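You operate a simulated robot arm through the tools that you are given. There is no shell and no other tool.

You run a simulated robot arm. Do the job below in one go: nothing can be reset, and whatever is moved stays where it is left.

## Task
Tip the soup into the large tub, lid on, jug in the dishwasher.
Fine: all of the soup, none beside; shut the dishwasher drawer. Set down upright: black jug.
Where things are to end (x, y in the base frame): black jug within 9 cm of [73, -10].

Only the result counts: the job must be done as asked and must still hold three seconds after the hand-in. Knocking over, shifting, dropping, spilling or breaking anything else fails it. Lids that push on must go on centred and level and be pressed home; caps that screw on are set level and turned clockwise until they are tight.

## Robot
A 7-joint arm with a two-finger parallel gripper, fixed in place. Base frame: the origin is at the foot of the arm, x ahead of it, y to its left, z up. Lengths are in cm, angles in degrees, forces in N, time in s.
Its first joint turns from -166.0 to 166.0 degrees. Payload 3.43 kg.
The tool frame sits at the grasp point between the pads (the TCP): z along the fingers, y along the line on which they close. The tips reach 3.4 cm beyond it. Largest opening 12.8 cm; finger width 2.4, thickness 1.2; the body of the gripper, 4.8 by 13 cm, starts 9.6 cm behind the TCP.
Orientation is that of the tool frame in the base frame, as [roll, pitch, yaw] about the fixed x, y, z axes, in that order (R = Rz(yaw) Ry(pitch) Rx(roll)). With the fingers straight down and closing along the base's y, the tool's x points along the base's -x, its y along +y and its z along -z.

## Interface
- The arm moves only by the tool send_rows. Its argument "increments" is a list that holds one entry, the list of rows, each a list of 7 numbers: the shift along the tool's x, y, z in units of 50 mm (1.0 is 50 mm), then the turn, a rotation vector about the tool's x, y, z in units of 6 degrees (1.0 is 6 degrees), then the closure in counts, from 0 (fully open) to 255 (shut). In form: [[[tx, ty, tz, ax, ay, az, fingers], ...]]. A call has 1 to 20 rows; each row shifts and turns the commanded pose from where the row before left it, along the tool's axes as they then stand. A call with a number of a shift or a turn outside -1 to 1 is refused whole. Rows are played at 5 a second. More than 5 cm and 8.6 degrees between two rows, or a gripper value outside its range, and nothing of the call is played. Where a pose cannot be reached the arm comes as near as it can. A force on the tool above 60 N (or 10 N above the force at the start of the call, whichever is more), or a blocked arm, ends the call early, and 0.2 s more pass. The fingers move at their own pace (about 15.3 cm/s each) and stop on an object; they squeeze with about 42 N. The grip force told is the motor's: it shows also when the fingers shut on nothing. Time passes only in rows, and 0.2 s behind the last, so rows that do not move let the fingers close. The reply holds the time, the measured pose of the TCP, the force on the tool along the base axes, the opening and the grip force, in the units named above and with some noise, with the torque about the TCP (base axes, N m) and any sound that the robot's microphone picked up.
- Cameras (640 x 400 px; columns grow to the right, rows downward): "scene" is fixed at [39.98, -49.23, 165.85]; the picture's right is [0.71, -0.71, 0.00], its down [-0.52, -0.53, -0.67] and it looks along [0.47, 0.48, -0.74] (base axes); focal length 348 px, centre (320, 200). "wrist" rides on the gripper at [7.6, -1.1, -16] in the tool frame; the picture's right is [0.15, 0.99, 0.00], its down [-0.88, 0.13, -0.46] and it looks along [-0.45, 0.07, 0.89] (tool axes); focal length 234 px, centre (320, 200). There is no depth. A picture from a camera that has moved, and an enlarged one, comes with that camera's place and axes in the base frame and with its lens. The place of the scene camera against the robot may be out by one fixed shift of up to 1.8 cm in any direction.
- grab_frame(camera): a new picture of that camera. No time passes.
- zoom(camera, box): a new picture of the part [left, top, right, bottom] of that camera's present view, enlarged. No time passes.
- finish_job(): hands the job in; it is judged then, once.

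Nothing tells you positions but the pictures and the camera data. Unless the task says otherwise, let go and move clear before handing in.

The tools are called as a command line: name --argument value ..., lists and objects as JSON in quotes. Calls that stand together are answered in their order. send_rows: Moves the arm, as the interface text tells. Its arguments: {"type":"object","properties":{"increments":{"type":"array","items":{"type":"array","items":{"type":"array","items":{"type":"number"}}}}},"required":["increments"]} The other tools are called the same way: grab_frame (camera) takes a picture; zoom (camera, box) takes an enlarged picture of a part of a camera's view; finish_job () hands the job in.

At the start:

```text
clock: 0.0
tcp_pos: [53.72, 0.27, 133.48]
ee_rot: [180.0, 0.0, 179.9]
wrist_force: [1.0, -0.1, -0.1]
moment: [0.02, 0.02, 0.04]
opening: 12.79
grip_force: 0.0
```

scene: 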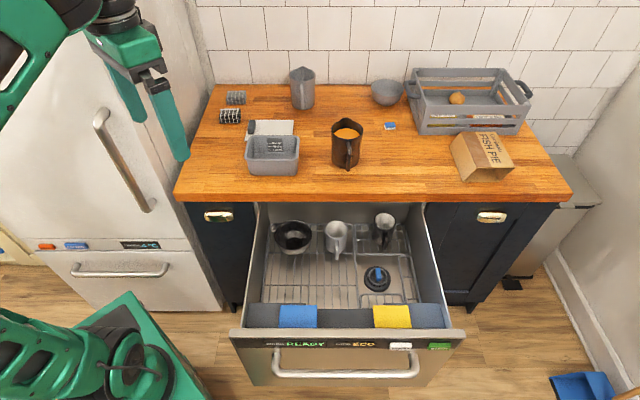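
wrist: 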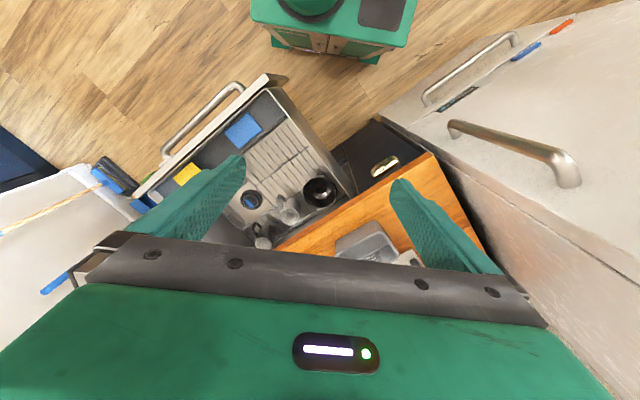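

I see a counter with a black/brown jug of orange soup, a grey tub with a lid lying behind it, and an open dishwasher drawer below. I'll look closer before moving.

zoom --camera "scene" --box '[180, 60, 400, 200]'

zoom --camera "scene" --box '[220, 190, 480, 390]'

zoom --camera "scene" --box '[220, 100, 320, 180]'

zoom --camera "scene" --box '[310, 100, 390, 180]'

```text
2.86 times, centred on (290, 130) of scene
camera zoom: at [39.98, -49.23, 165.85], right [0.71, -0.71, 0.0], down [-0.52, -0.53, -0.67], along [0.47, 0.48, -0.74], focal length 995 px, centre (406, 400)
```

zoom: 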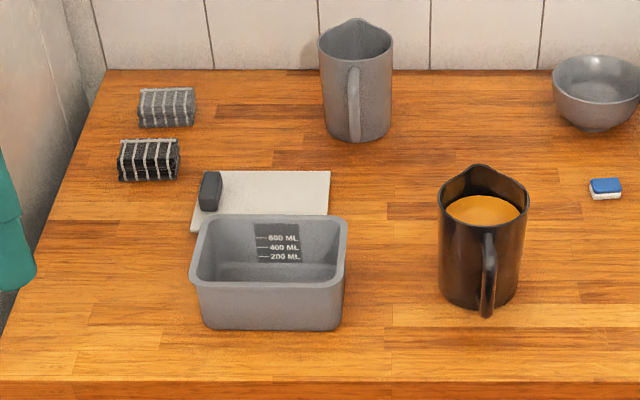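

```text
2.00 times, centred on (350, 290) of scene
camera zoom: at [39.98, -49.23, 165.85], right [0.71, -0.71, 0.0], down [-0.52, -0.53, -0.67], along [0.47, 0.48, -0.74], focal length 696 px, centre (260, 20)
```

zoom: 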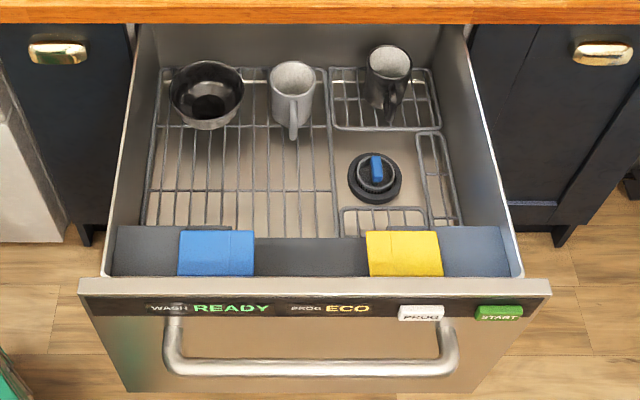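

```text
5.00 times, centred on (270, 140) of scene
camera zoom: at [39.98, -49.23, 165.85], right [0.71, -0.71, 0.0], down [-0.52, -0.53, -0.67], along [0.47, 0.48, -0.74], focal length 1741 px, centre (570, 500)
```

zoom: 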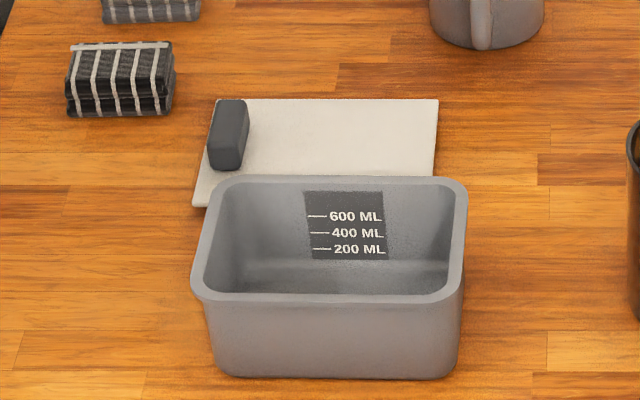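

```text
5.00 times, centred on (350, 140) of scene
camera zoom: at [39.98, -49.23, 165.85], right [0.71, -0.71, 0.0], down [-0.52, -0.53, -0.67], along [0.47, 0.48, -0.74], focal length 1741 px, centre (170, 500)
```

zoom: 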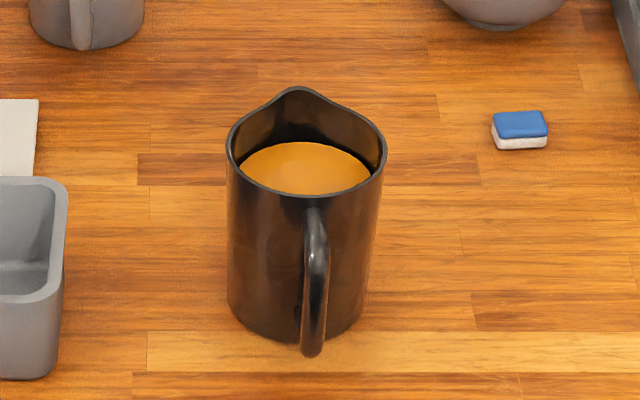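

The jug is at about (97,-2) with its handle facing the drawer. The tub is near (81,12), what looks like a white lid lies behind it, and the drawer floor is around z=70. I'll pitch the wrist camera up to see the counter from a second viewpoint.

send_rows --increments '[[[0, 0, 0, 0, -1, 0, 0], [0, 0, 0, 0, -1, 0, 0], [0, 0, 0, 0, -1, 0, 0], [0, 0, 0, 0, -1, 0, 0], [0, 0, 0, 0, -1, 0, 0], [0, 0, 0, 0, 0, 0, 0]]]'

grab_frame --camera "wrist"

```text
clock: 1.4
tcp_pos: [52.23, 0.18, 134.07]
ee_rot: [-180.0, 30.7, 179.9]
wrist_force: [-0.2, 0.5, 0.2]
moment: [0.01, 0.01, -0.01]
opening: 12.77
grip_force: 0.1
```

```text
taken
camera wrist: at [37.55, -0.97, 143.83], right [-0.13, 0.99, -0.08], down [0.52, 0.13, 0.84], along [0.84, 0.07, -0.53], focal length 234 px, centre (320, 200)
```

wrist: 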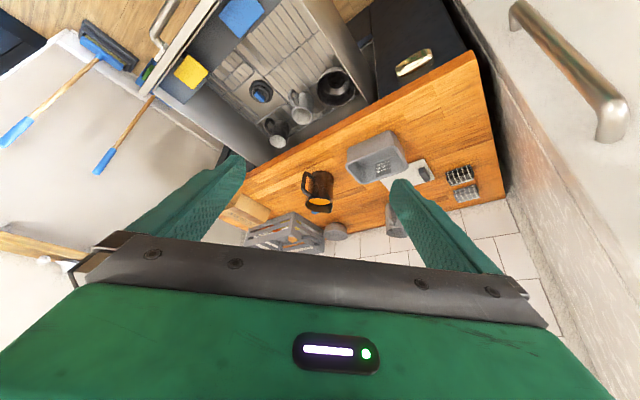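

The wrist view shows the tub, the lid with its dark grip, and the jug. I'll enlarge each of them to take measurements.

zoom --camera "wrist" --box '[290, 110, 490, 235]'

zoom --camera "wrist" --box '[200, 0, 400, 125]'

zoom --camera "wrist" --box '[340, 120, 440, 200]'

```text
3.20 times, centred on (390, 172) of wrist
camera zoom: at [37.55, -0.97, 143.83], right [-0.13, 0.99, -0.08], down [0.52, 0.13, 0.84], along [0.84, 0.07, -0.53], focal length 749 px, centre (96, 288)
```

zoom: 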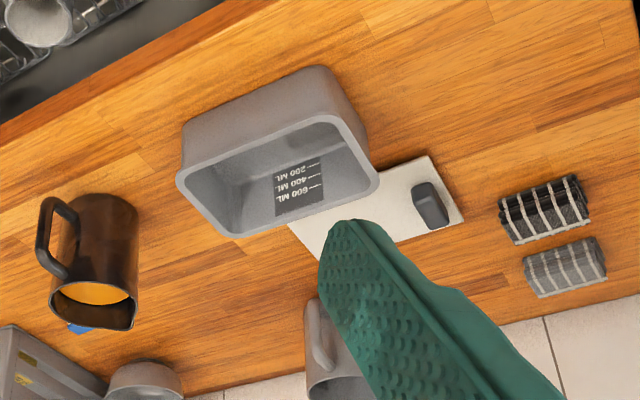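

```text
3.20 times, centred on (300, 62) of wrist
camera zoom: at [37.55, -0.97, 143.83], right [-0.13, 0.99, -0.08], down [0.52, 0.13, 0.84], along [0.84, 0.07, -0.53], focal length 749 px, centre (384, 640)
```

zoom: 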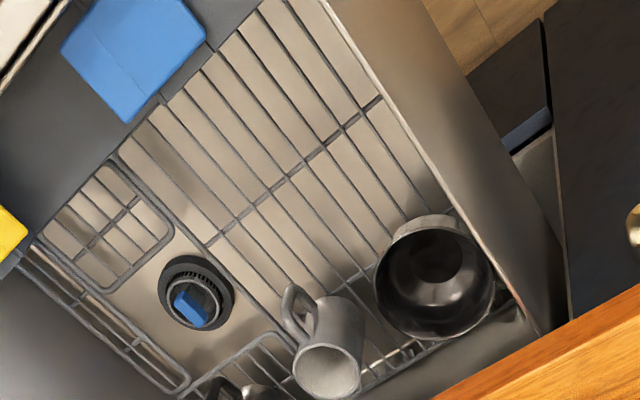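

```text
5.00 times, centred on (390, 160) of wrist
camera zoom: at [37.55, -0.97, 143.83], right [-0.13, 0.99, -0.08], down [0.52, 0.13, 0.84], along [0.84, 0.07, -0.53], focal length 1171 px, centre (-30, 400)
```

zoom: 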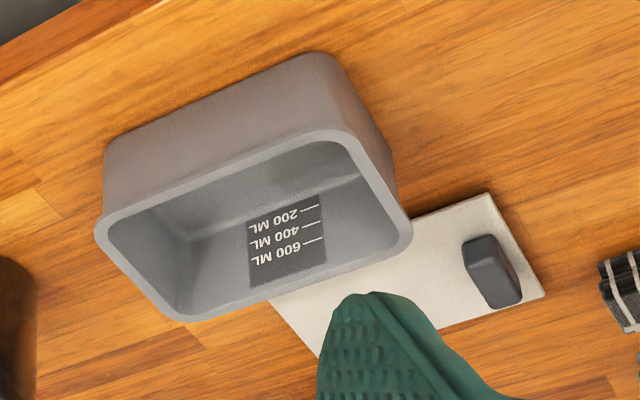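

I need a straight-down look at the tub and plate, so I'll level the tool and move over them.

send_rows --increments '[[[0, 0, 0, 0, 1, 0, 0], [0, 0, 0, 0, 1, 0, 0], [0, 0, 0, 0, 1, 0, 0], [0, 0, 0, 0, 1, 0, 0], [0, 0, 0, 0, 1, 0, 0], [-0.8, 0.5, 0, 0, 0, 0, 0], [-0.8, 0.5, 0, 0, 0, 0, 0], [-0.8, 0.5, 0, 0, 0, 0, 0], [-0.8, 0.5, 0, 0, 0, 0, 0], [-0.8, 0.5, 0, 0, 0, 0, 0], [-0.8, 0, 0, 0, 0, 0, 0], [0, 0, 0, 0, 0, 0, 0]]]'

grab_frame --camera "wrist"

grab_frame --camera "scene"

```text
clock: 2.6
tcp_pos: [50.55, 0.37, 134.89]
ee_rot: [179.5, 5.3, 179.3]
wrist_force: [66.4, 51.2, -108.3]
moment: [-6.47, 1.4, -3.32]
opening: 12.82
grip_force: 0.0
stopped in row 5: the force on the tool passed its limit at 206 N (the readings are from after the stop); the commanded pose is now the measured one
```

```text
taken
camera wrist: at [41.6, -0.79, 150.06], right [-0.13, 0.99, 0.0], down [0.84, 0.11, 0.54], along [0.53, 0.07, -0.84], focal length 234 px, centre (320, 200)
```

wrist: 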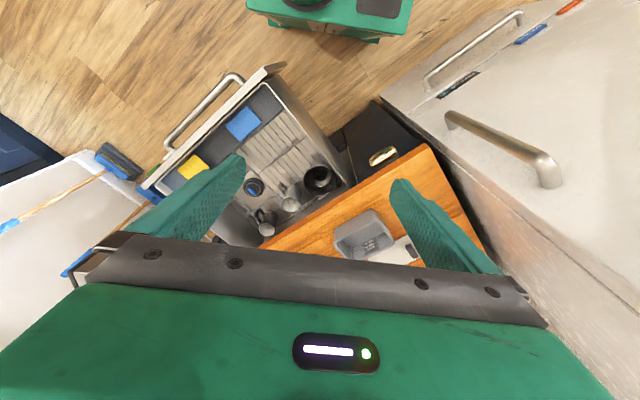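

```text
taken
```

scene: 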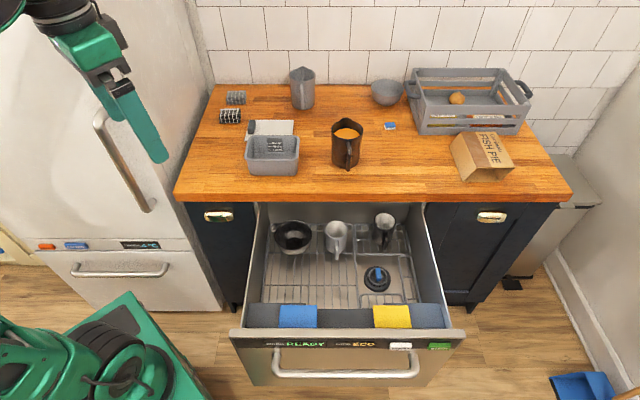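

The reading shows a large force with nothing visibly touching. I'll hold still and check whether it persists.

send_rows --increments '[[[0, 0, 0, 0, 0, 0, 0], [0, 0, 0, 0, 0, 0, 0]]]'

zoom --camera "scene" --box '[0, 0, 240, 150]'

```text
clock: 3.2
tcp_pos: [50.9, 0.47, 134.8]
ee_rot: [179.5, 5.1, 179.2]
wrist_force: [44.0, 88.0, -108.6]
moment: [-12.97, -2.63, -7.45]
opening: 12.81
grip_force: 0.1
```

```text
2.67 times, centred on (120, 75) of scene
camera zoom: at [39.98, -49.23, 165.85], right [0.71, -0.71, 0.0], down [-0.52, -0.53, -0.67], along [0.47, 0.48, -0.74], focal length 928 px, centre (853, 533)
```

zoom: 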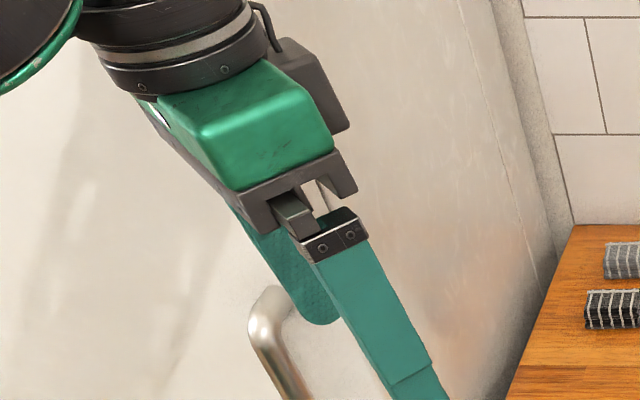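

There is a steady contact, pushing the tool forward and down, and I suspect the wrist is folding against the arm itself. I'll reverse the last turn and then move outward to a less cramped posture.

send_rows --increments '[[[0, 0, 0, 0, -0.5, 0, 0], [0, 0, 0, 0, -0.5, 0, 0], [0, 0, 0, 0, -0.5, 0, 0], [0, 0, 0, 0, 0, 0, 0]]]'

```text
clock: 4.2
tcp_pos: [50.68, 0.28, 134.73]
ee_rot: [179.6, 13.6, 179.5]
wrist_force: [0.3, -1.3, 0.5]
moment: [-0.03, 0.01, -0.03]
opening: 12.85
grip_force: 0.0
```

Free again. I'll move outward and to the left gradually at this pitch, watching the force.

send_rows --increments '[[[-0.58, 0.15, 0.14, 0, 0, 0, 0], [-0.58, 0.15, 0.14, 0, 0, 0, 0], [-0.58, 0.15, 0.14, 0, 0, 0, 0], [-0.58, 0.15, 0.14, 0, 0, 0, 0], [-0.58, 0.15, 0.14, 0, 0, 0, 0], [-0.58, 0.15, 0.14, 0, 0, 0, 0], [0, 0, 0, 0, 0, 0, 0]]]'

grab_frame --camera "wrist"

grab_frame --camera "scene"

```text
clock: 5.8
tcp_pos: [68.72, 4.75, 134.76]
ee_rot: [179.7, 13.7, 179.3]
wrist_force: [-1.3, 0.0, 0.7]
moment: [-0.02, 0.02, 0.0]
opening: 12.8
grip_force: 0.1
```

```text
taken
camera wrist: at [57.63, 3.64, 148.42], right [-0.13, 0.99, -0.03], down [0.75, 0.12, 0.65], along [0.65, 0.06, -0.76], focal length 234 px, centre (320, 200)
```

wrist: 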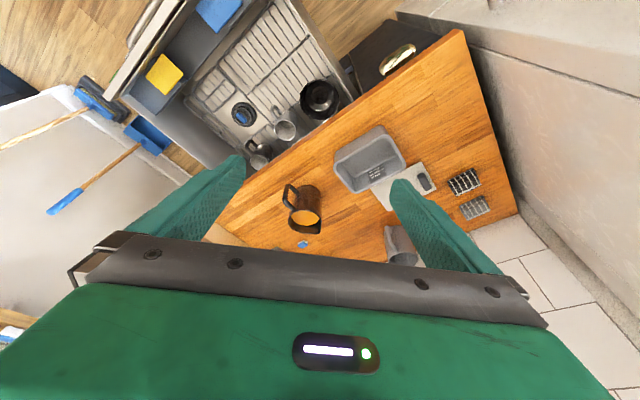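

```text
taken
```

scene: 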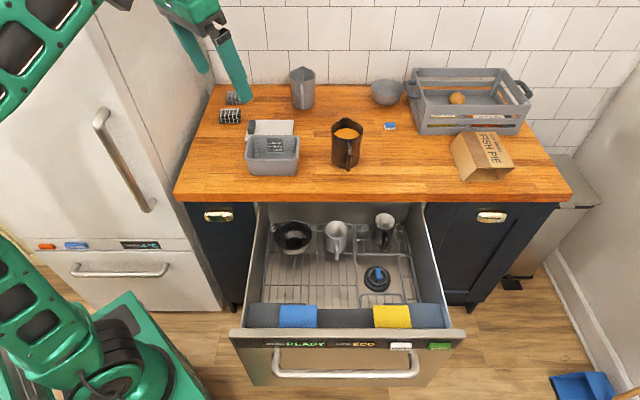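

No force now. I'll level the tool, turn it to face the counter squarely, and hover over the tub for a top-down view.

send_rows --increments '[[[-0.5, 0.4, 0, 0, 0.76, 0, 0], [-0.5, 0.4, 0, 0, 0.76, 0, 0], [-0.5, 0.4, 0, 0, 0.76, 0, 0], [-0.5, 0.4, 0, 0, 0, 0, 0], [-0.5, 0.4, 0, 0, 0, 0, 0], [0, 0, 0, 0, 0, -1, 0], [0, 0, 0, 0, 0, -1, 0], [0, 0, 0, 0, 0, -1, 0], [0, 0, 0, 0, 0, -1, 0], [0, 0, 0, 0, 0, -1, 0], [0, 0, 0, 0, 0, -1, 0], [0, 0, 0, 0, 0, -1, 0], [0, 0, 0, 0, 0, -0.5, 0], [0, 0, 0, 0, 0, 0, 0]]]'

grab_frame --camera "wrist"

grab_frame --camera "scene"

```text
clock: 6.4
tcp_pos: [71.8, 8.76, 137.37]
ee_rot: [178.8, 7.3, 178.9]
wrist_force: [24.4, 39.2, -36.1]
moment: [-5.84, 0.76, -3.29]
opening: 12.82
grip_force: 0.1
out of reach, approached as far as the arm can: row 3
stopped in row 3: the force on the tool passed its limit at 263 N (the readings are from after the stop); the commanded pose is now the measured one
```

```text
taken
camera wrist: at [62.24, 7.5, 152.16], right [-0.13, 0.99, 0.0], down [0.82, 0.11, 0.57], along [0.56, 0.07, -0.82], focal length 234 px, centre (320, 200)
```

wrist: 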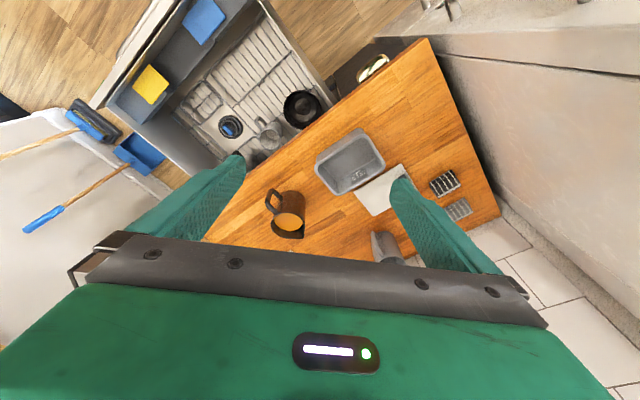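

```text
taken
```

scene: 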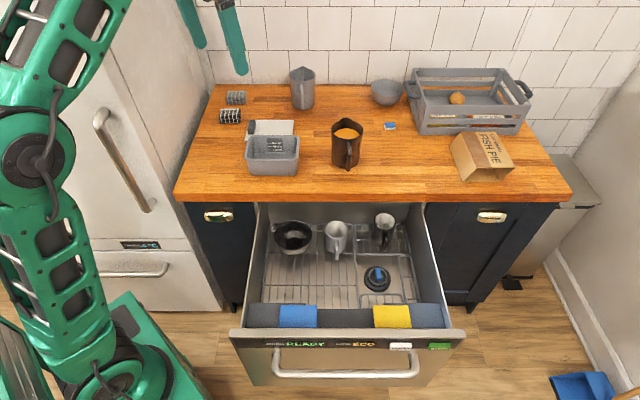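

It's near the reach limit this high up. I'll undo the small turn, then lower and move outward before levelling.

send_rows --increments '[[[0, 0, 0, 0, -0.6, 0, 0], [0, 0, 0, 0, -0.6, 0, 0], [0, 0, 0, 0, 0, 0, 0]]]'

```text
clock: 7.2
tcp_pos: [72.3, 8.72, 136.7]
ee_rot: [179.0, 13.8, 179.0]
wrist_force: [0.4, 0.7, -0.2]
moment: [-0.02, 0.0, 0.02]
opening: 12.79
grip_force: 0.0
```

send_rows --increments '[[[0.12, 0, 0.486, 0, 0, 0, 0], [0.12, 0, 0.486, 0, 0, 0, 0], [0.12, 0, 0.486, 0, 0, 0, 0], [0.12, 0, 0.486, 0, 0, 0, 0], [0, 0, 0, 0, 0.5, 0, 0], [0, 0, 0, 0, 0.5, 0, 0], [0, 0, 0, 0, 0.5, 0, 0], [0, 0, 0, 0, 0.5, 0, 0], [0, 0, 0, 0, 0, 0, 0]]]'

grab_frame --camera "scene"

```text
clock: 9.2
tcp_pos: [73.2, 8.93, 126.52]
ee_rot: [179.0, 4.7, 179.0]
wrist_force: [-1.0, -1.1, -0.2]
moment: [-0.01, 0.02, 0.02]
opening: 12.8
grip_force: 0.1
out of reach, approached as far as the arm can: row 5, 6
```

```text
taken
```

scene: 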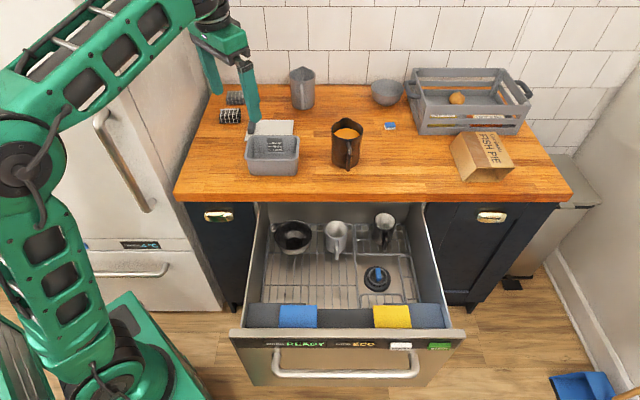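

Clear. I'll lower a bit more, level, then move outward and yaw.

send_rows --increments '[[[0.04, 0, 0.5, 0, 0, 0, 0], [0.04, 0, 0.5, 0, 0, 0, 0], [0, 0, 0, 0, 0.4, 0, 0], [0, 0, 0, 0, 0.4, 0, 0], [0, 0, 0, 0, 0, -1, 0], [0, 0, 0, 0, 0, -1, 0], [0, 0, 0, 0, 0, -1, 0], [0, 0, 0, 0, 0, -1, 0], [0, 0, 0, 0, 0, -1, 0], [0, 0, 0, 0, 0, -1, 0], [0, 0, 0, 0, 0, -1, 0], [0, 0, 0, 0, 0, -0.5, 0], [0, 0, 0, 0, 0, 0, 0]]]'

grab_frame --camera "wrist"

grab_frame --camera "scene"

```text
clock: 12.0
tcp_pos: [73.14, 9.03, 121.58]
ee_rot: [179.2, 0.9, -135.8]
wrist_force: [0.5, -0.2, -1.1]
moment: [0.01, 0.03, -0.04]
opening: 12.79
grip_force: 0.1
```

```text
taken
camera wrist: at [68.64, 2.66, 137.28], right [-0.79, 0.61, 0.01], down [0.54, 0.7, 0.47], along [0.28, 0.38, -0.88], focal length 234 px, centre (320, 200)
```

wrist: 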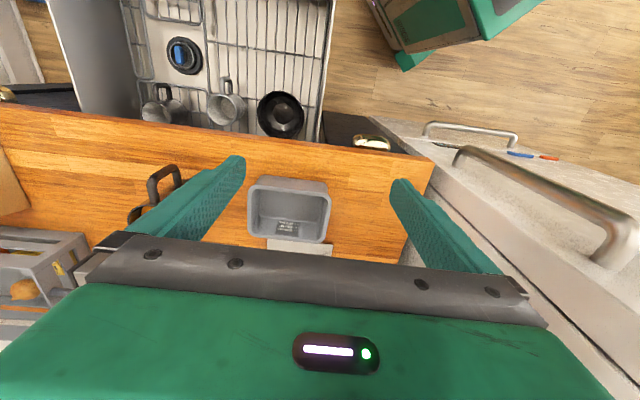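

```text
taken
```

scene: 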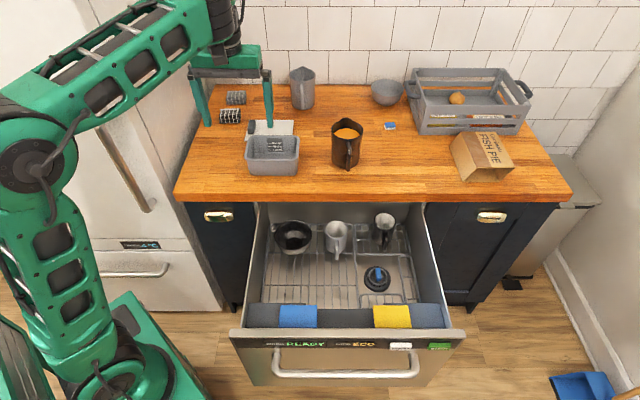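

Good. Now outward 12 cm so that the camera sits above the tub and lid.

send_rows --increments '[[[-0.6, 0, 0, 0, 0, 0, 0], [-0.6, 0, 0, 0, 0, 0, 0], [-0.6, 0, 0, 0, 0, 0, 0], [-0.6, 0, 0, 0, 0, 0, 0], [0, 0, 0, 0, 0, 0, 0]]]'

grab_frame --camera "wrist"

zoom --camera "wrist" --box '[220, 80, 420, 240]'

```text
clock: 13.2
tcp_pos: [81.89, 17.61, 121.58]
ee_rot: [179.1, 0.8, -135.9]
wrist_force: [0.3, -0.4, -0.5]
moment: [0.0, -0.04, 0.01]
opening: 12.79
grip_force: 0.0
```

```text
taken
camera wrist: at [77.36, 11.16, 137.43], right [-0.79, 0.61, 0.01], down [0.54, 0.7, 0.47], along [0.28, 0.38, -0.88], focal length 234 px, centre (320, 200)
```

wrist: 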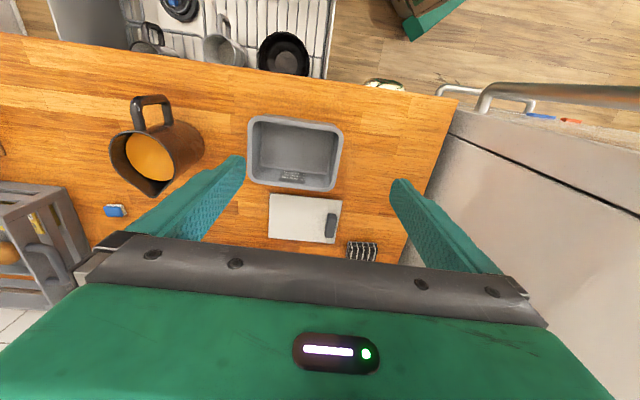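

```text
2.50 times, centred on (320, 160) of wrist
camera zoom: at [77.36, 11.16, 137.43], right [-0.79, 0.61, 0.01], down [0.54, 0.7, 0.47], along [0.28, 0.38, -0.88], focal length 585 px, centre (320, 300)
```

zoom: 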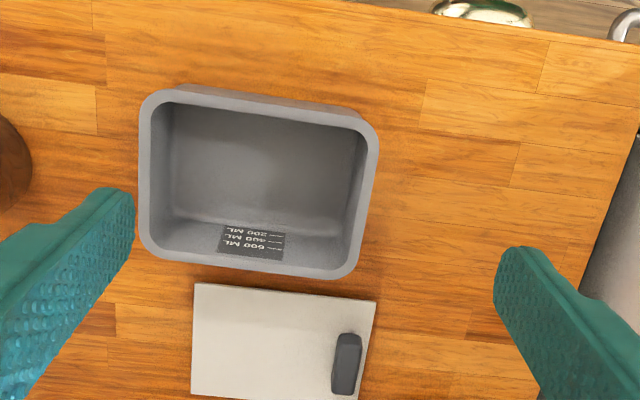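

The white plate with the off-centre dark grip matches the tub in size, so it is the lid. The counter comes out near z≈91, so the jug is further out than I first thought. I'll look closer at the jug.

zoom --camera "wrist" --box '[80, 70, 240, 220]'

zoom --camera "wrist" --box '[240, 180, 400, 260]'

```text
2.67 times, centred on (160, 145) of wrist
camera zoom: at [77.36, 11.16, 137.43], right [-0.79, 0.61, 0.01], down [0.54, 0.7, 0.47], along [0.28, 0.38, -0.88], focal length 624 px, centre (747, 347)
```

zoom: 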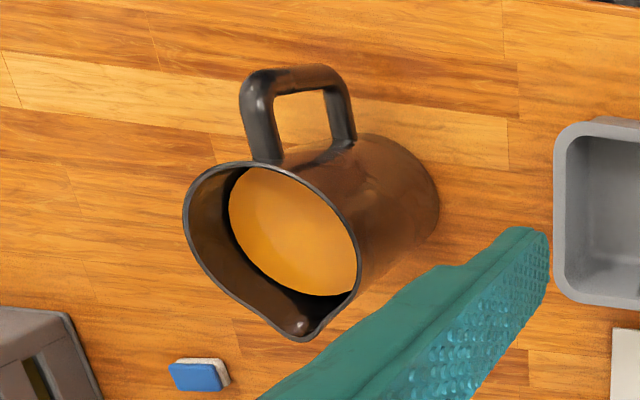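

```text
4.00 times, centred on (320, 220) of wrist
camera zoom: at [77.36, 11.16, 137.43], right [-0.79, 0.61, 0.01], down [0.54, 0.7, 0.47], along [0.28, 0.38, -0.88], focal length 937 px, centre (320, 120)
```

zoom: 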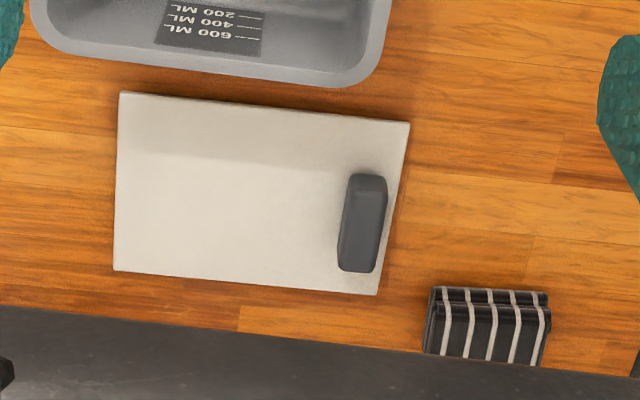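

The jug axis is near (106, 4.5), about 9.4 cm across, with the rim at about z=103 and the handle pointing straight at the front of the counter. The tub centre is near (87.7, 18.5). Before touching anything I'll dry-run the far end of the pouring tilt, with the tool leaning back past vertical.

send_rows --increments '[[[0, 0, 0.5, 0, 0, 0, 0], [0, 0, 0.5, 0, 0, 0, 0], [0, 0, 0, 0, 0.8, 0, 0], [0, 0, 0, 0, 0.8, 0, 0], [0, 0, 0, 0, 0.8, 0, 0], [0, 0, 0, 0, 0.8, 0, 0], [0, 0, 0, 0, 0.8, 0, 0], [0, 0, 0, 0, 0.8, 0, 0], [0, 0, 0, 0, 0.8, 0, 0], [0, 0, 0, 0, 0, 0, 0]]]'

grab_frame --camera "scene"

```text
clock: 14.4
tcp_pos: [80.74, 17.68, 117.99]
ee_rot: [179.8, -10.4, -136.0]
wrist_force: [0.3, 5.9, -13.0]
moment: [-0.79, -0.37, -0.22]
opening: 12.79
grip_force: 0.0
stopped in row 5: the force on the tool passed its limit at 222 N (the readings are from after the stop); the commanded pose is now the measured one
```

```text
taken
```

scene: 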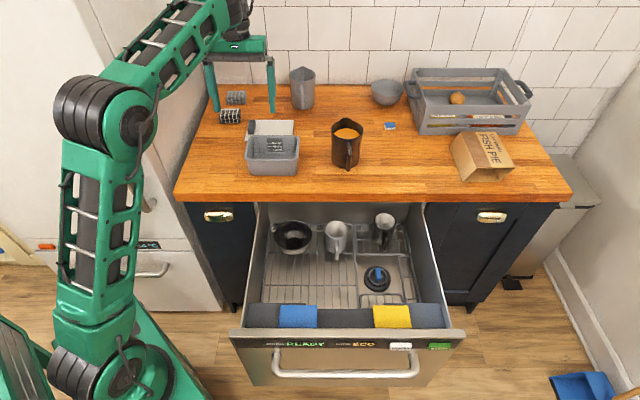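

Tilting past vertical in the arm's own plane makes the tool hit the forearm. Pouring sideways (toward +Y) instead keeps the tool clear of the forearm, so I'll back off, yaw another 45°, and dry-run that tilt.

send_rows --increments '[[[0, 0, 0, 0, -0.6, 0, 0], [0, 0, 0, 0, -0.6, 0, 0], [0, 0, 0, 0, -0.6, 0, 0], [0, 0, 0, 0, 0, -1, 0], [0, 0, 0, 0, 0, -1, 0], [0, 0, 0, 0, 0, -1, 0], [0, 0, 0, 0, 0, -1, 0], [0, 0, 0, 0, 0, -1, 0], [0, 0, 0, 0, 0, -1, 0], [0, 0, 0, 0, 0, -1, 0], [0, 0, 0, 0, 0, -0.5, 0], [0, 0, 0, 0, 0, 0, 0]]]'

grab_frame --camera "scene"

```text
clock: 17.0
tcp_pos: [80.83, 17.74, 117.49]
ee_rot: [179.8, 0.4, -91.0]
wrist_force: [-0.1, -0.2, 0.2]
moment: [0.0, 0.04, 0.0]
opening: 12.8
grip_force: 0.1
```

```text
taken
```

scene: 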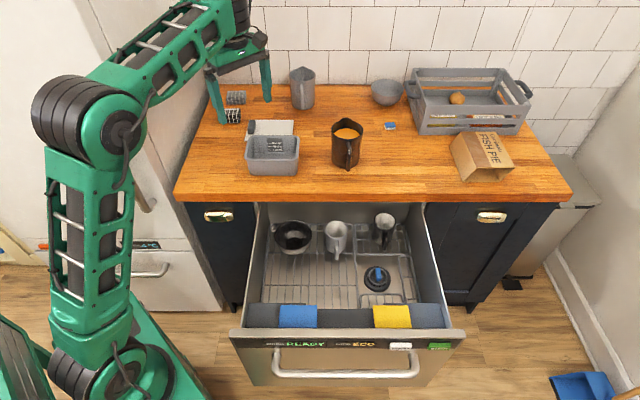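

Now at the intended pouring spot, I'll tilt past vertical step by step.

send_rows --increments '[[[0.2, -0.7, 0.5, 0, 0, 0, 0], [0.2, -0.7, 0.5, 0, 0, 0, 0], [0, 0, 0.4, 0, 0, 0, 0], [0, 0, 0, 0, 0.8, 0, 0], [0, 0, 0, 0, 0.8, 0, 0], [0, 0, 0, 0, 0.8, 0, 0], [0, 0, 0, 0, 0.8, 0, 0], [0, 0, 0, 0, 0.8, 0, 0], [0, 0, 0, 0, 0.8, 0, 0], [0, 0, 0, 0, 0.8, 0, 0], [0, 0, 0, 0, 0, 0, 0]]]'

grab_frame --camera "scene"

```text
clock: 19.4
tcp_pos: [87.98, 15.68, 110.82]
ee_rot: [179.8, -33.3, -90.9]
wrist_force: [-0.5, -0.9, 0.3]
moment: [-0.02, -0.01, 0.0]
opening: 12.8
grip_force: 0.0
```

```text
taken
```

scene: 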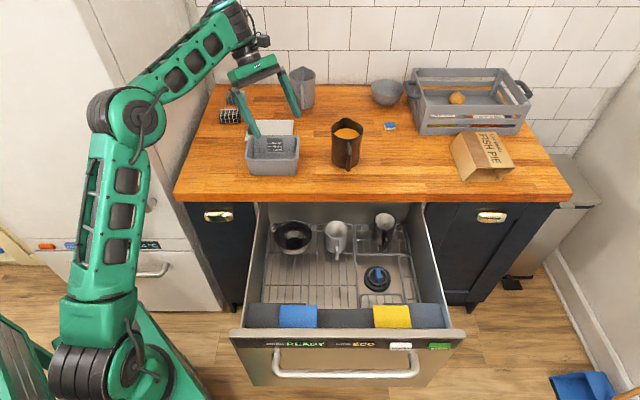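

33° past vertical works without any force. I'll test a bit more, then swing to the near-horizontal start pose.

send_rows --increments '[[[0, 0, 0, 0, 0.8, 0, 0], [0, 0, 0, 0, 0.8, 0, 0], [0, 0, 0, 0, 0.8, 0, 0], [0, 0, 0, 0, 0.8, 0, 0], [0, 0, 0, 0, 0, 0, 0]]]'

send_rows --increments '[[[0, 0, 0, 0, -1, 0, 0], [0, 0, 0, 0, -1, 0, 0], [0, 0, 0, 0, -1, 0, 0], [0, 0, 0, 0, -1, 0, 0], [0, 0, 0, 0, -1, 0, 0], [0, 0, 0, 0, -1, 0, 0], [0, 0, 0, 0, -1, 0, 0], [0, 0, 0, 0, -1, 0, 0], [0, 0, 0, 0, -1, 0, 0], [0, 0, 0, 0, -1, 0, 0], [0, 0, 0, 0, 0, 0, 0]]]'

send_rows --increments '[[[0, 0, 0, 0, -1, 0, 0], [0, 0, 0, 0, -1, 0, 0], [0, 0, 0, 0, -1, 0, 0], [0, 0, 0, 0, -1, 0, 0], [0, 0, 0, 0, -1, 0, 0], [0, 0, 0, 0, -1, 0, 0], [0, 0, 0, 0, -1, 0, 0], [0, 0, 0, 0, -1, 0, 0], [0, 0, 0, 0, 0, 0, 0]]]'

grab_frame --camera "scene"

grab_frame --camera "wrist"

```text
clock: 20.6
tcp_pos: [87.79, 15.63, 110.74]
ee_rot: [179.8, -52.4, -90.8]
wrist_force: [0.0, -0.3, -0.3]
moment: [0.03, -0.02, 0.0]
opening: 12.79
grip_force: 0.1
```

```text
clock: 23.0
tcp_pos: [87.66, 15.72, 110.76]
ee_rot: [179.8, 7.6, -91.0]
wrist_force: [-0.1, -0.3, 0.2]
moment: [-0.04, 0.01, 0.0]
opening: 12.8
grip_force: 0.0
```

```text
clock: 25.0
tcp_pos: [87.75, 15.65, 110.71]
ee_rot: [179.8, 55.5, -91.1]
wrist_force: [-0.5, -0.1, -0.4]
moment: [-0.02, -0.04, -0.04]
opening: 12.78
grip_force: 0.0
```

```text
taken
```

scene: 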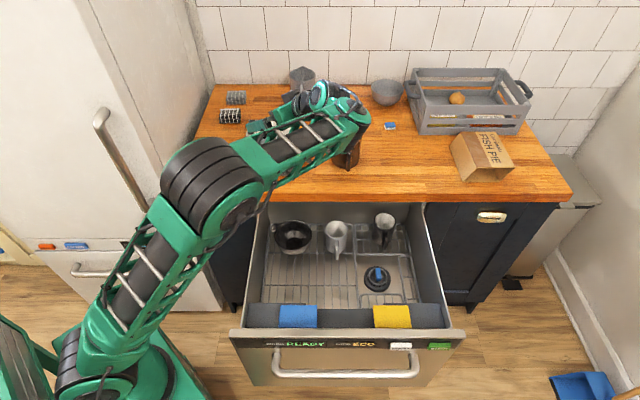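

```text
taken
camera wrist: at [88.73, -1.9, 113.42], right [-0.99, -0.07, -0.12], down [-0.13, 0.12, 0.98], along [-0.05, 0.99, -0.13], focal length 234 px, centre (320, 200)
```

wrist: 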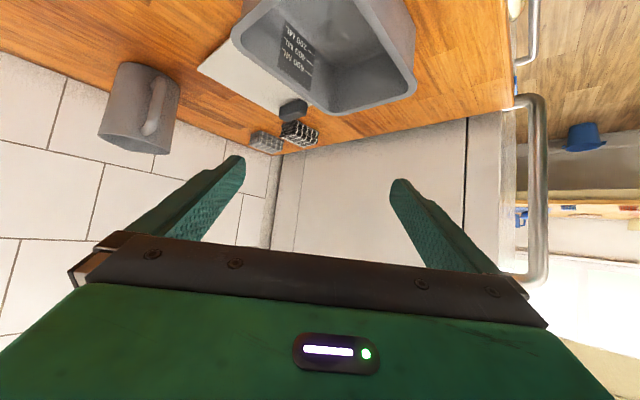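

The full tilt range works. This is also a good side view of the tub and lid, so I'll enlarge it for height measurements.

zoom --camera "wrist" --box '[180, 0, 430, 160]'

zoom --camera "scene" --box '[220, 60, 420, 200]'

```text
2.50 times, centred on (305, 80) of wrist
camera zoom: at [88.73, -1.9, 113.42], right [-0.99, -0.07, -0.12], down [-0.13, 0.12, 0.98], along [-0.05, 0.99, -0.13], focal length 585 px, centre (358, 500)
```

zoom: 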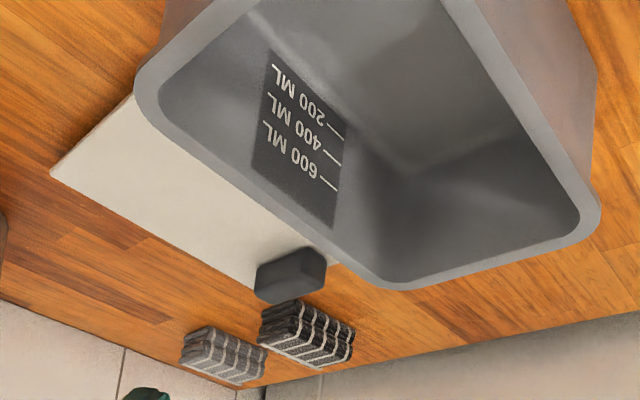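

```text
2.86 times, centred on (320, 130) of scene
camera zoom: at [39.98, -49.23, 165.85], right [0.71, -0.71, 0.0], down [-0.52, -0.53, -0.67], along [0.47, 0.48, -0.74], focal length 995 px, centre (320, 400)
```

zoom: 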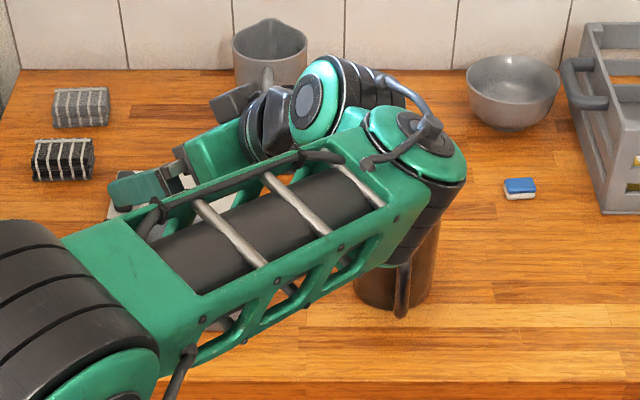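

The tub centre is about (87.8, 18.6) with its rim at z≈98. The lid is 16×12 cm, centred at (97.6, 32.7), with the grip about 6 cm toward the left end. Next I'll raise the arm, swing round and line up in front of the jug's handle.

send_rows --increments '[[[-0.412, 0, -0.283, 0, 0, 0, 0], [-0.412, 0, -0.283, 0, 0, 0, 0], [-0.412, 0, -0.283, 0, 0, 0, 0], [-0.412, 0, -0.283, 0, 0, 0, 0], [0, 0, 0, 0.79, 0, 0.54, 0], [0, 0, 0, 0.79, 0, 0.54, 0], [0, 0, 0, 0.79, 0, 0.54, 0], [0, 0, 0, 0.79, 0, 0.54, 0], [0, 0, 0, 0.79, 0, 0.54, 0], [0, 0, 0, 0.79, 0, 0.54, 0], [0, 0, 0, 0.79, 0, 0.54, 0], [0, 0, 0, 0.79, 0, 0.54, 0], [0, 0, 0, 0, 0, 0, 0]]]'

grab_frame --camera "scene"

```text
clock: 27.8
tcp_pos: [87.79, 15.76, 120.52]
ee_rot: [-179.8, 55.4, -136.9]
wrist_force: [-0.3, -0.5, -0.8]
moment: [-0.02, -0.01, -0.01]
opening: 12.79
grip_force: 0.2
```

```text
taken
```

scene: 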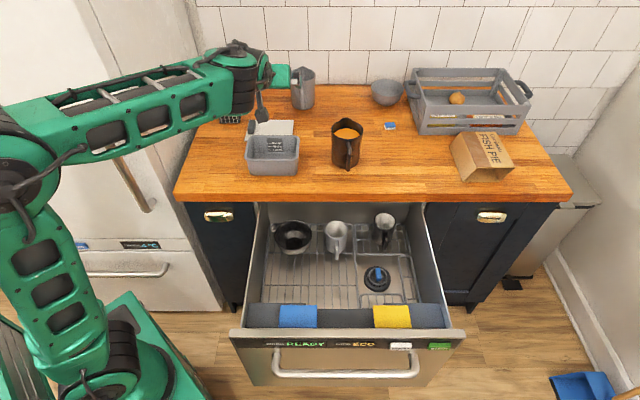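

send_rows --increments '[[[0.227, -0.834, -0.33, -0.26, 0, -0.18, 0], [0.227, -0.834, -0.33, 0, 0, 0, 0], [0.227, -0.834, -0.33, 0, 0, 0, 0], [0.227, -0.834, -0.33, 0, 0, 0, 0], [0.227, -0.834, -0.33, 0, 0, 0, 0], [0, 0, 0, 0, -0.8, 0, 0], [0, 0, 0, 0, -0.8, 0, 0], [0, 0, 0, 0, -0.8, 0, 0], [0, 0, 0, 0, 0, 0, 0]]]'

grab_frame --camera "wrist"

grab_frame --camera "scene"

```text
clock: 29.8
tcp_pos: [95.46, -6.09, 120.69]
ee_rot: [-179.8, 69.9, -134.9]
wrist_force: [0.4, 0.4, 0.6]
moment: [0.01, 0.04, -0.01]
opening: 12.82
grip_force: 0.0
```

```text
taken
camera wrist: at [83.83, -19.41, 118.97], right [-0.73, 0.66, -0.14], down [-0.18, 0.0, 0.98], along [0.65, 0.75, 0.12], focal length 234 px, centre (320, 200)
```

wrist: 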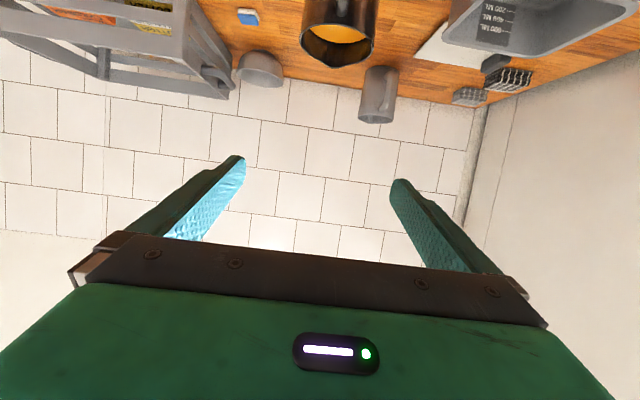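

```text
taken
```

scene: 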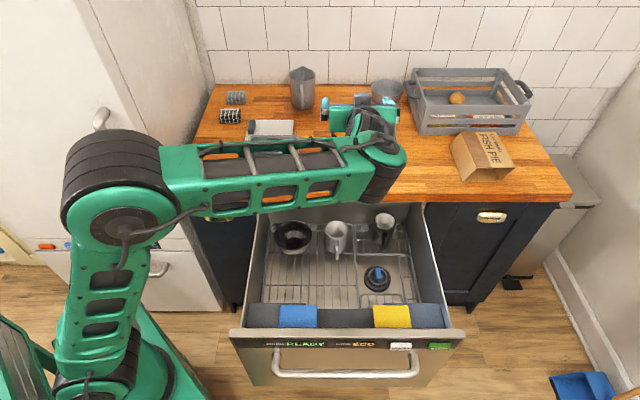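

The jug appears just where I estimated. I'll lower straight down in front of it.

send_rows --increments '[[[0.6, 0, 0.22, 0, 0, 0, 0], [0.6, 0, 0.22, 0, 0, 0, 0], [0.6, 0, 0.22, 0, 0, 0, 0], [0.6, 0, 0.22, 0, 0, 0, 0], [0.6, 0, 0.22, 0, 0, 0, 0], [0, 0, 0, 0, 0, 0, 0]]]'

grab_frame --camera "wrist"

grab_frame --camera "scene"

```text
clock: 31.2
tcp_pos: [95.24, -6.14, 104.72]
ee_rot: [-179.7, 69.9, -134.8]
wrist_force: [-0.2, -0.1, -0.4]
moment: [0.05, 0.01, -0.03]
opening: 12.8
grip_force: 0.1
```

```text
taken
camera wrist: at [83.72, -19.46, 103.04], right [-0.73, 0.66, -0.14], down [-0.18, 0.0, 0.98], along [0.65, 0.75, 0.12], focal length 234 px, centre (320, 200)
```

wrist: 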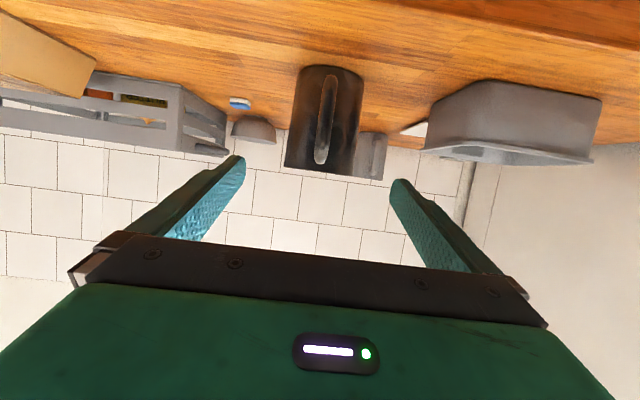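

```text
taken
```

scene: 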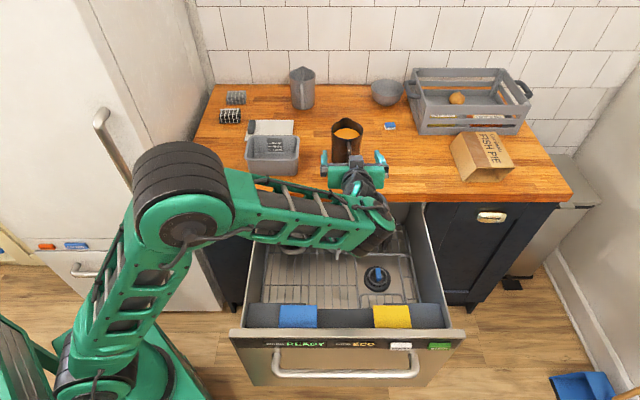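

zoom --camera "wrist" --box '[240, 50, 420, 190]'

zoom --camera "scene" --box '[290, 100, 420, 260]'

```text
2.86 times, centred on (330, 120) of wrist
camera zoom: at [83.72, -19.46, 103.04], right [-0.73, 0.66, -0.14], down [-0.18, 0.0, 0.98], along [0.65, 0.75, 0.12], focal length 669 px, centre (291, 429)
```

zoom: 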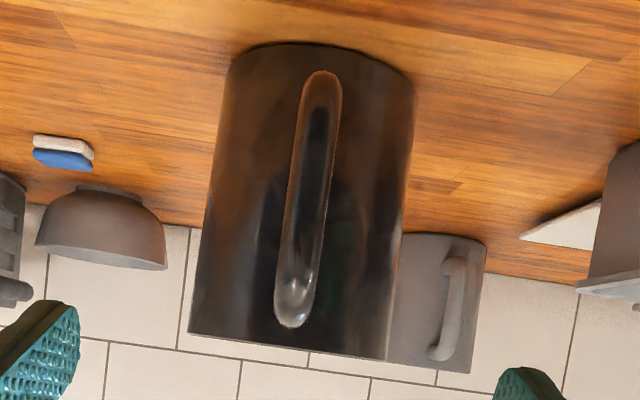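

```text
2.50 times, centred on (355, 180) of scene
camera zoom: at [39.98, -49.23, 165.85], right [0.71, -0.71, 0.0], down [-0.52, -0.53, -0.67], along [0.47, 0.48, -0.74], focal length 870 px, centre (232, 250)
```

zoom: 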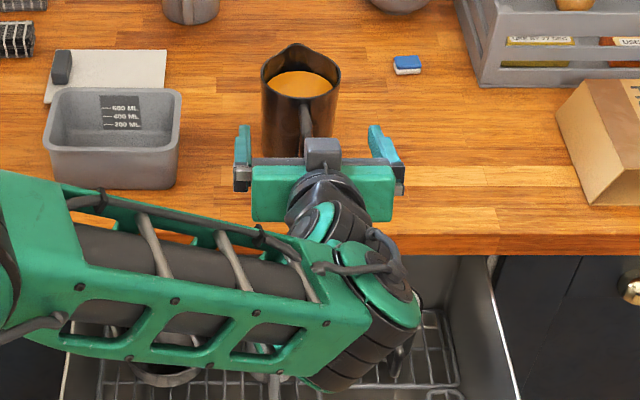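

I'm lined up within 2 mm laterally. I'll slide the open fingers round the jug body, with the handle staying between them short of the palm.

send_rows --increments '[[[0.03, 0.006, 0.615, 0, 0, 0, 0], [0.03, 0.006, 0.615, 0, 0, 0, 0], [0.03, 0.006, 0.615, 0, 0, 0, 0], [0, 0, 0, 0, 0, 0, 0]]]'

grab_frame --camera "wrist"

zoom --camera "scene" --box '[290, 80, 420, 240]'

```text
clock: 32.2
tcp_pos: [101.09, -0.08, 100.99]
ee_rot: [-179.8, 69.9, -135.0]
wrist_force: [0.6, 0.0, -0.3]
moment: [-0.03, 0.01, 0.02]
opening: 12.8
grip_force: 0.0
```

```text
taken
camera wrist: at [89.61, -13.36, 99.32], right [-0.73, 0.66, -0.14], down [-0.18, 0.0, 0.98], along [0.65, 0.75, 0.12], focal length 234 px, centre (320, 200)
```

wrist: 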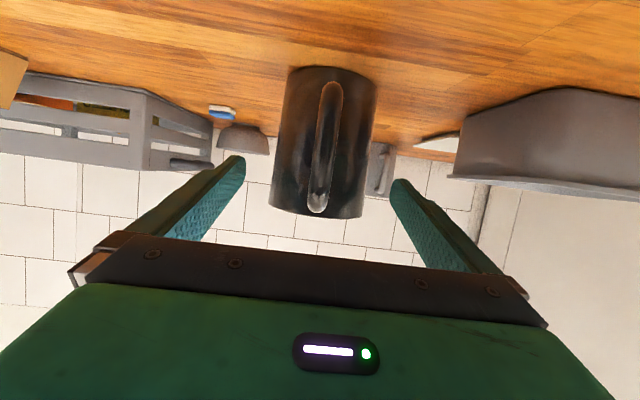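

```text
2.50 times, centred on (355, 160) of scene
camera zoom: at [39.98, -49.23, 165.85], right [0.71, -0.71, 0.0], down [-0.52, -0.53, -0.67], along [0.47, 0.48, -0.74], focal length 870 px, centre (232, 300)
```

zoom: 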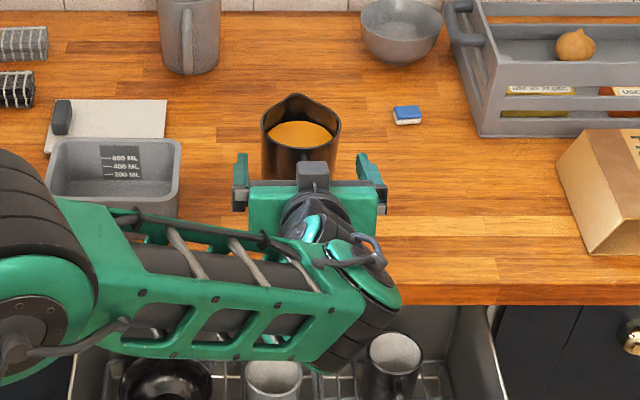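

send_rows --increments '[[[0.03, 0.006, 0.41, 0, 0, 0, 0], [0.03, 0.006, 0.41, 0, 0, 0, 0], [0.03, 0.006, 0.41, 0, 0, 0, 0], [0, 0, 0, 0, 0, 0, 0]]]'

grab_frame --camera "wrist"

zoom --camera "scene" --box '[290, 80, 420, 240]'

```text
clock: 33.2
tcp_pos: [105.0, 3.98, 98.43]
ee_rot: [-179.7, 69.9, -134.8]
wrist_force: [0.0, -0.7, -0.1]
moment: [-0.02, 0.01, -0.01]
opening: 12.8
grip_force: 0.1
```

```text
taken
camera wrist: at [93.48, -9.33, 96.87], right [-0.73, 0.66, -0.14], down [-0.18, 0.0, 0.98], along [0.65, 0.75, 0.12], focal length 234 px, centre (320, 200)
```

wrist: 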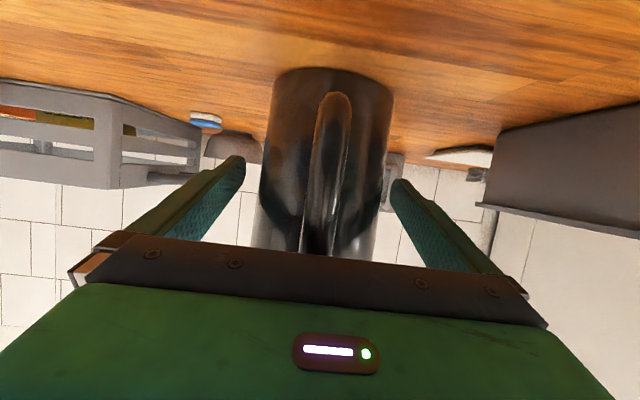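

```text
2.50 times, centred on (355, 160) of scene
camera zoom: at [39.98, -49.23, 165.85], right [0.71, -0.71, 0.0], down [-0.52, -0.53, -0.67], along [0.47, 0.48, -0.74], focal length 870 px, centre (232, 300)
```

zoom: 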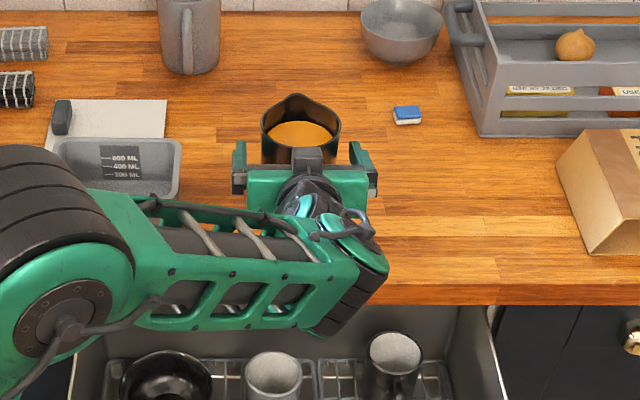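

The jug is centred between the fingers, about 1 cm ahead of the TCP. I'll close.

send_rows --increments '[[[0, 0, 0, 0, 0, 0, 120], [0, 0, 0, 0, 0, 0, 255], [0, 0, 0, 0, 0, 0, 255], [0, 0, 0, 0, 0, 0, 255]]]'

grab_frame --camera "wrist"

zoom --camera "scene" --box '[290, 80, 420, 240]'

```text
clock: 34.2
tcp_pos: [104.99, 3.87, 98.55]
ee_rot: [-179.9, 69.8, -134.9]
wrist_force: [0.3, 1.1, 0.0]
moment: [-0.01, -0.04, -0.01]
opening: 9.27
grip_force: 42.8
```

```text
taken
camera wrist: at [93.47, -9.34, 96.88], right [-0.73, 0.66, -0.14], down [-0.18, 0.01, 0.98], along [0.65, 0.75, 0.12], focal length 234 px, centre (320, 200)
```

wrist: 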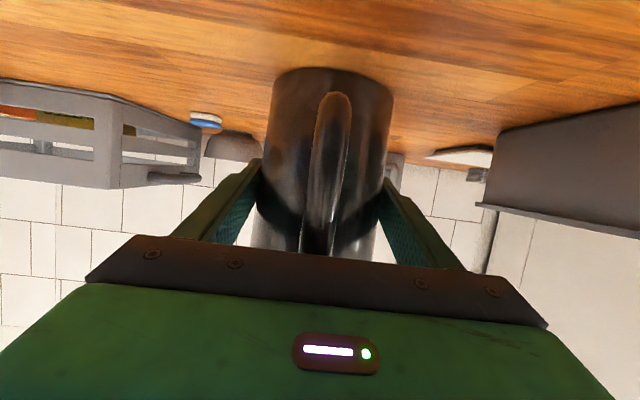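

```text
2.50 times, centred on (355, 160) of scene
camera zoom: at [39.98, -49.23, 165.85], right [0.71, -0.71, 0.0], down [-0.52, -0.53, -0.67], along [0.47, 0.48, -0.74], focal length 870 px, centre (232, 300)
```

zoom: 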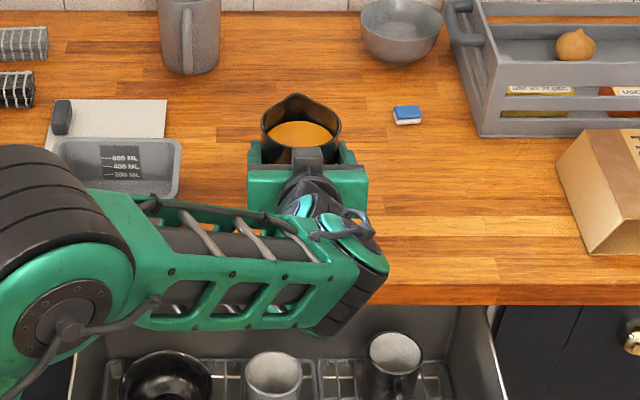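

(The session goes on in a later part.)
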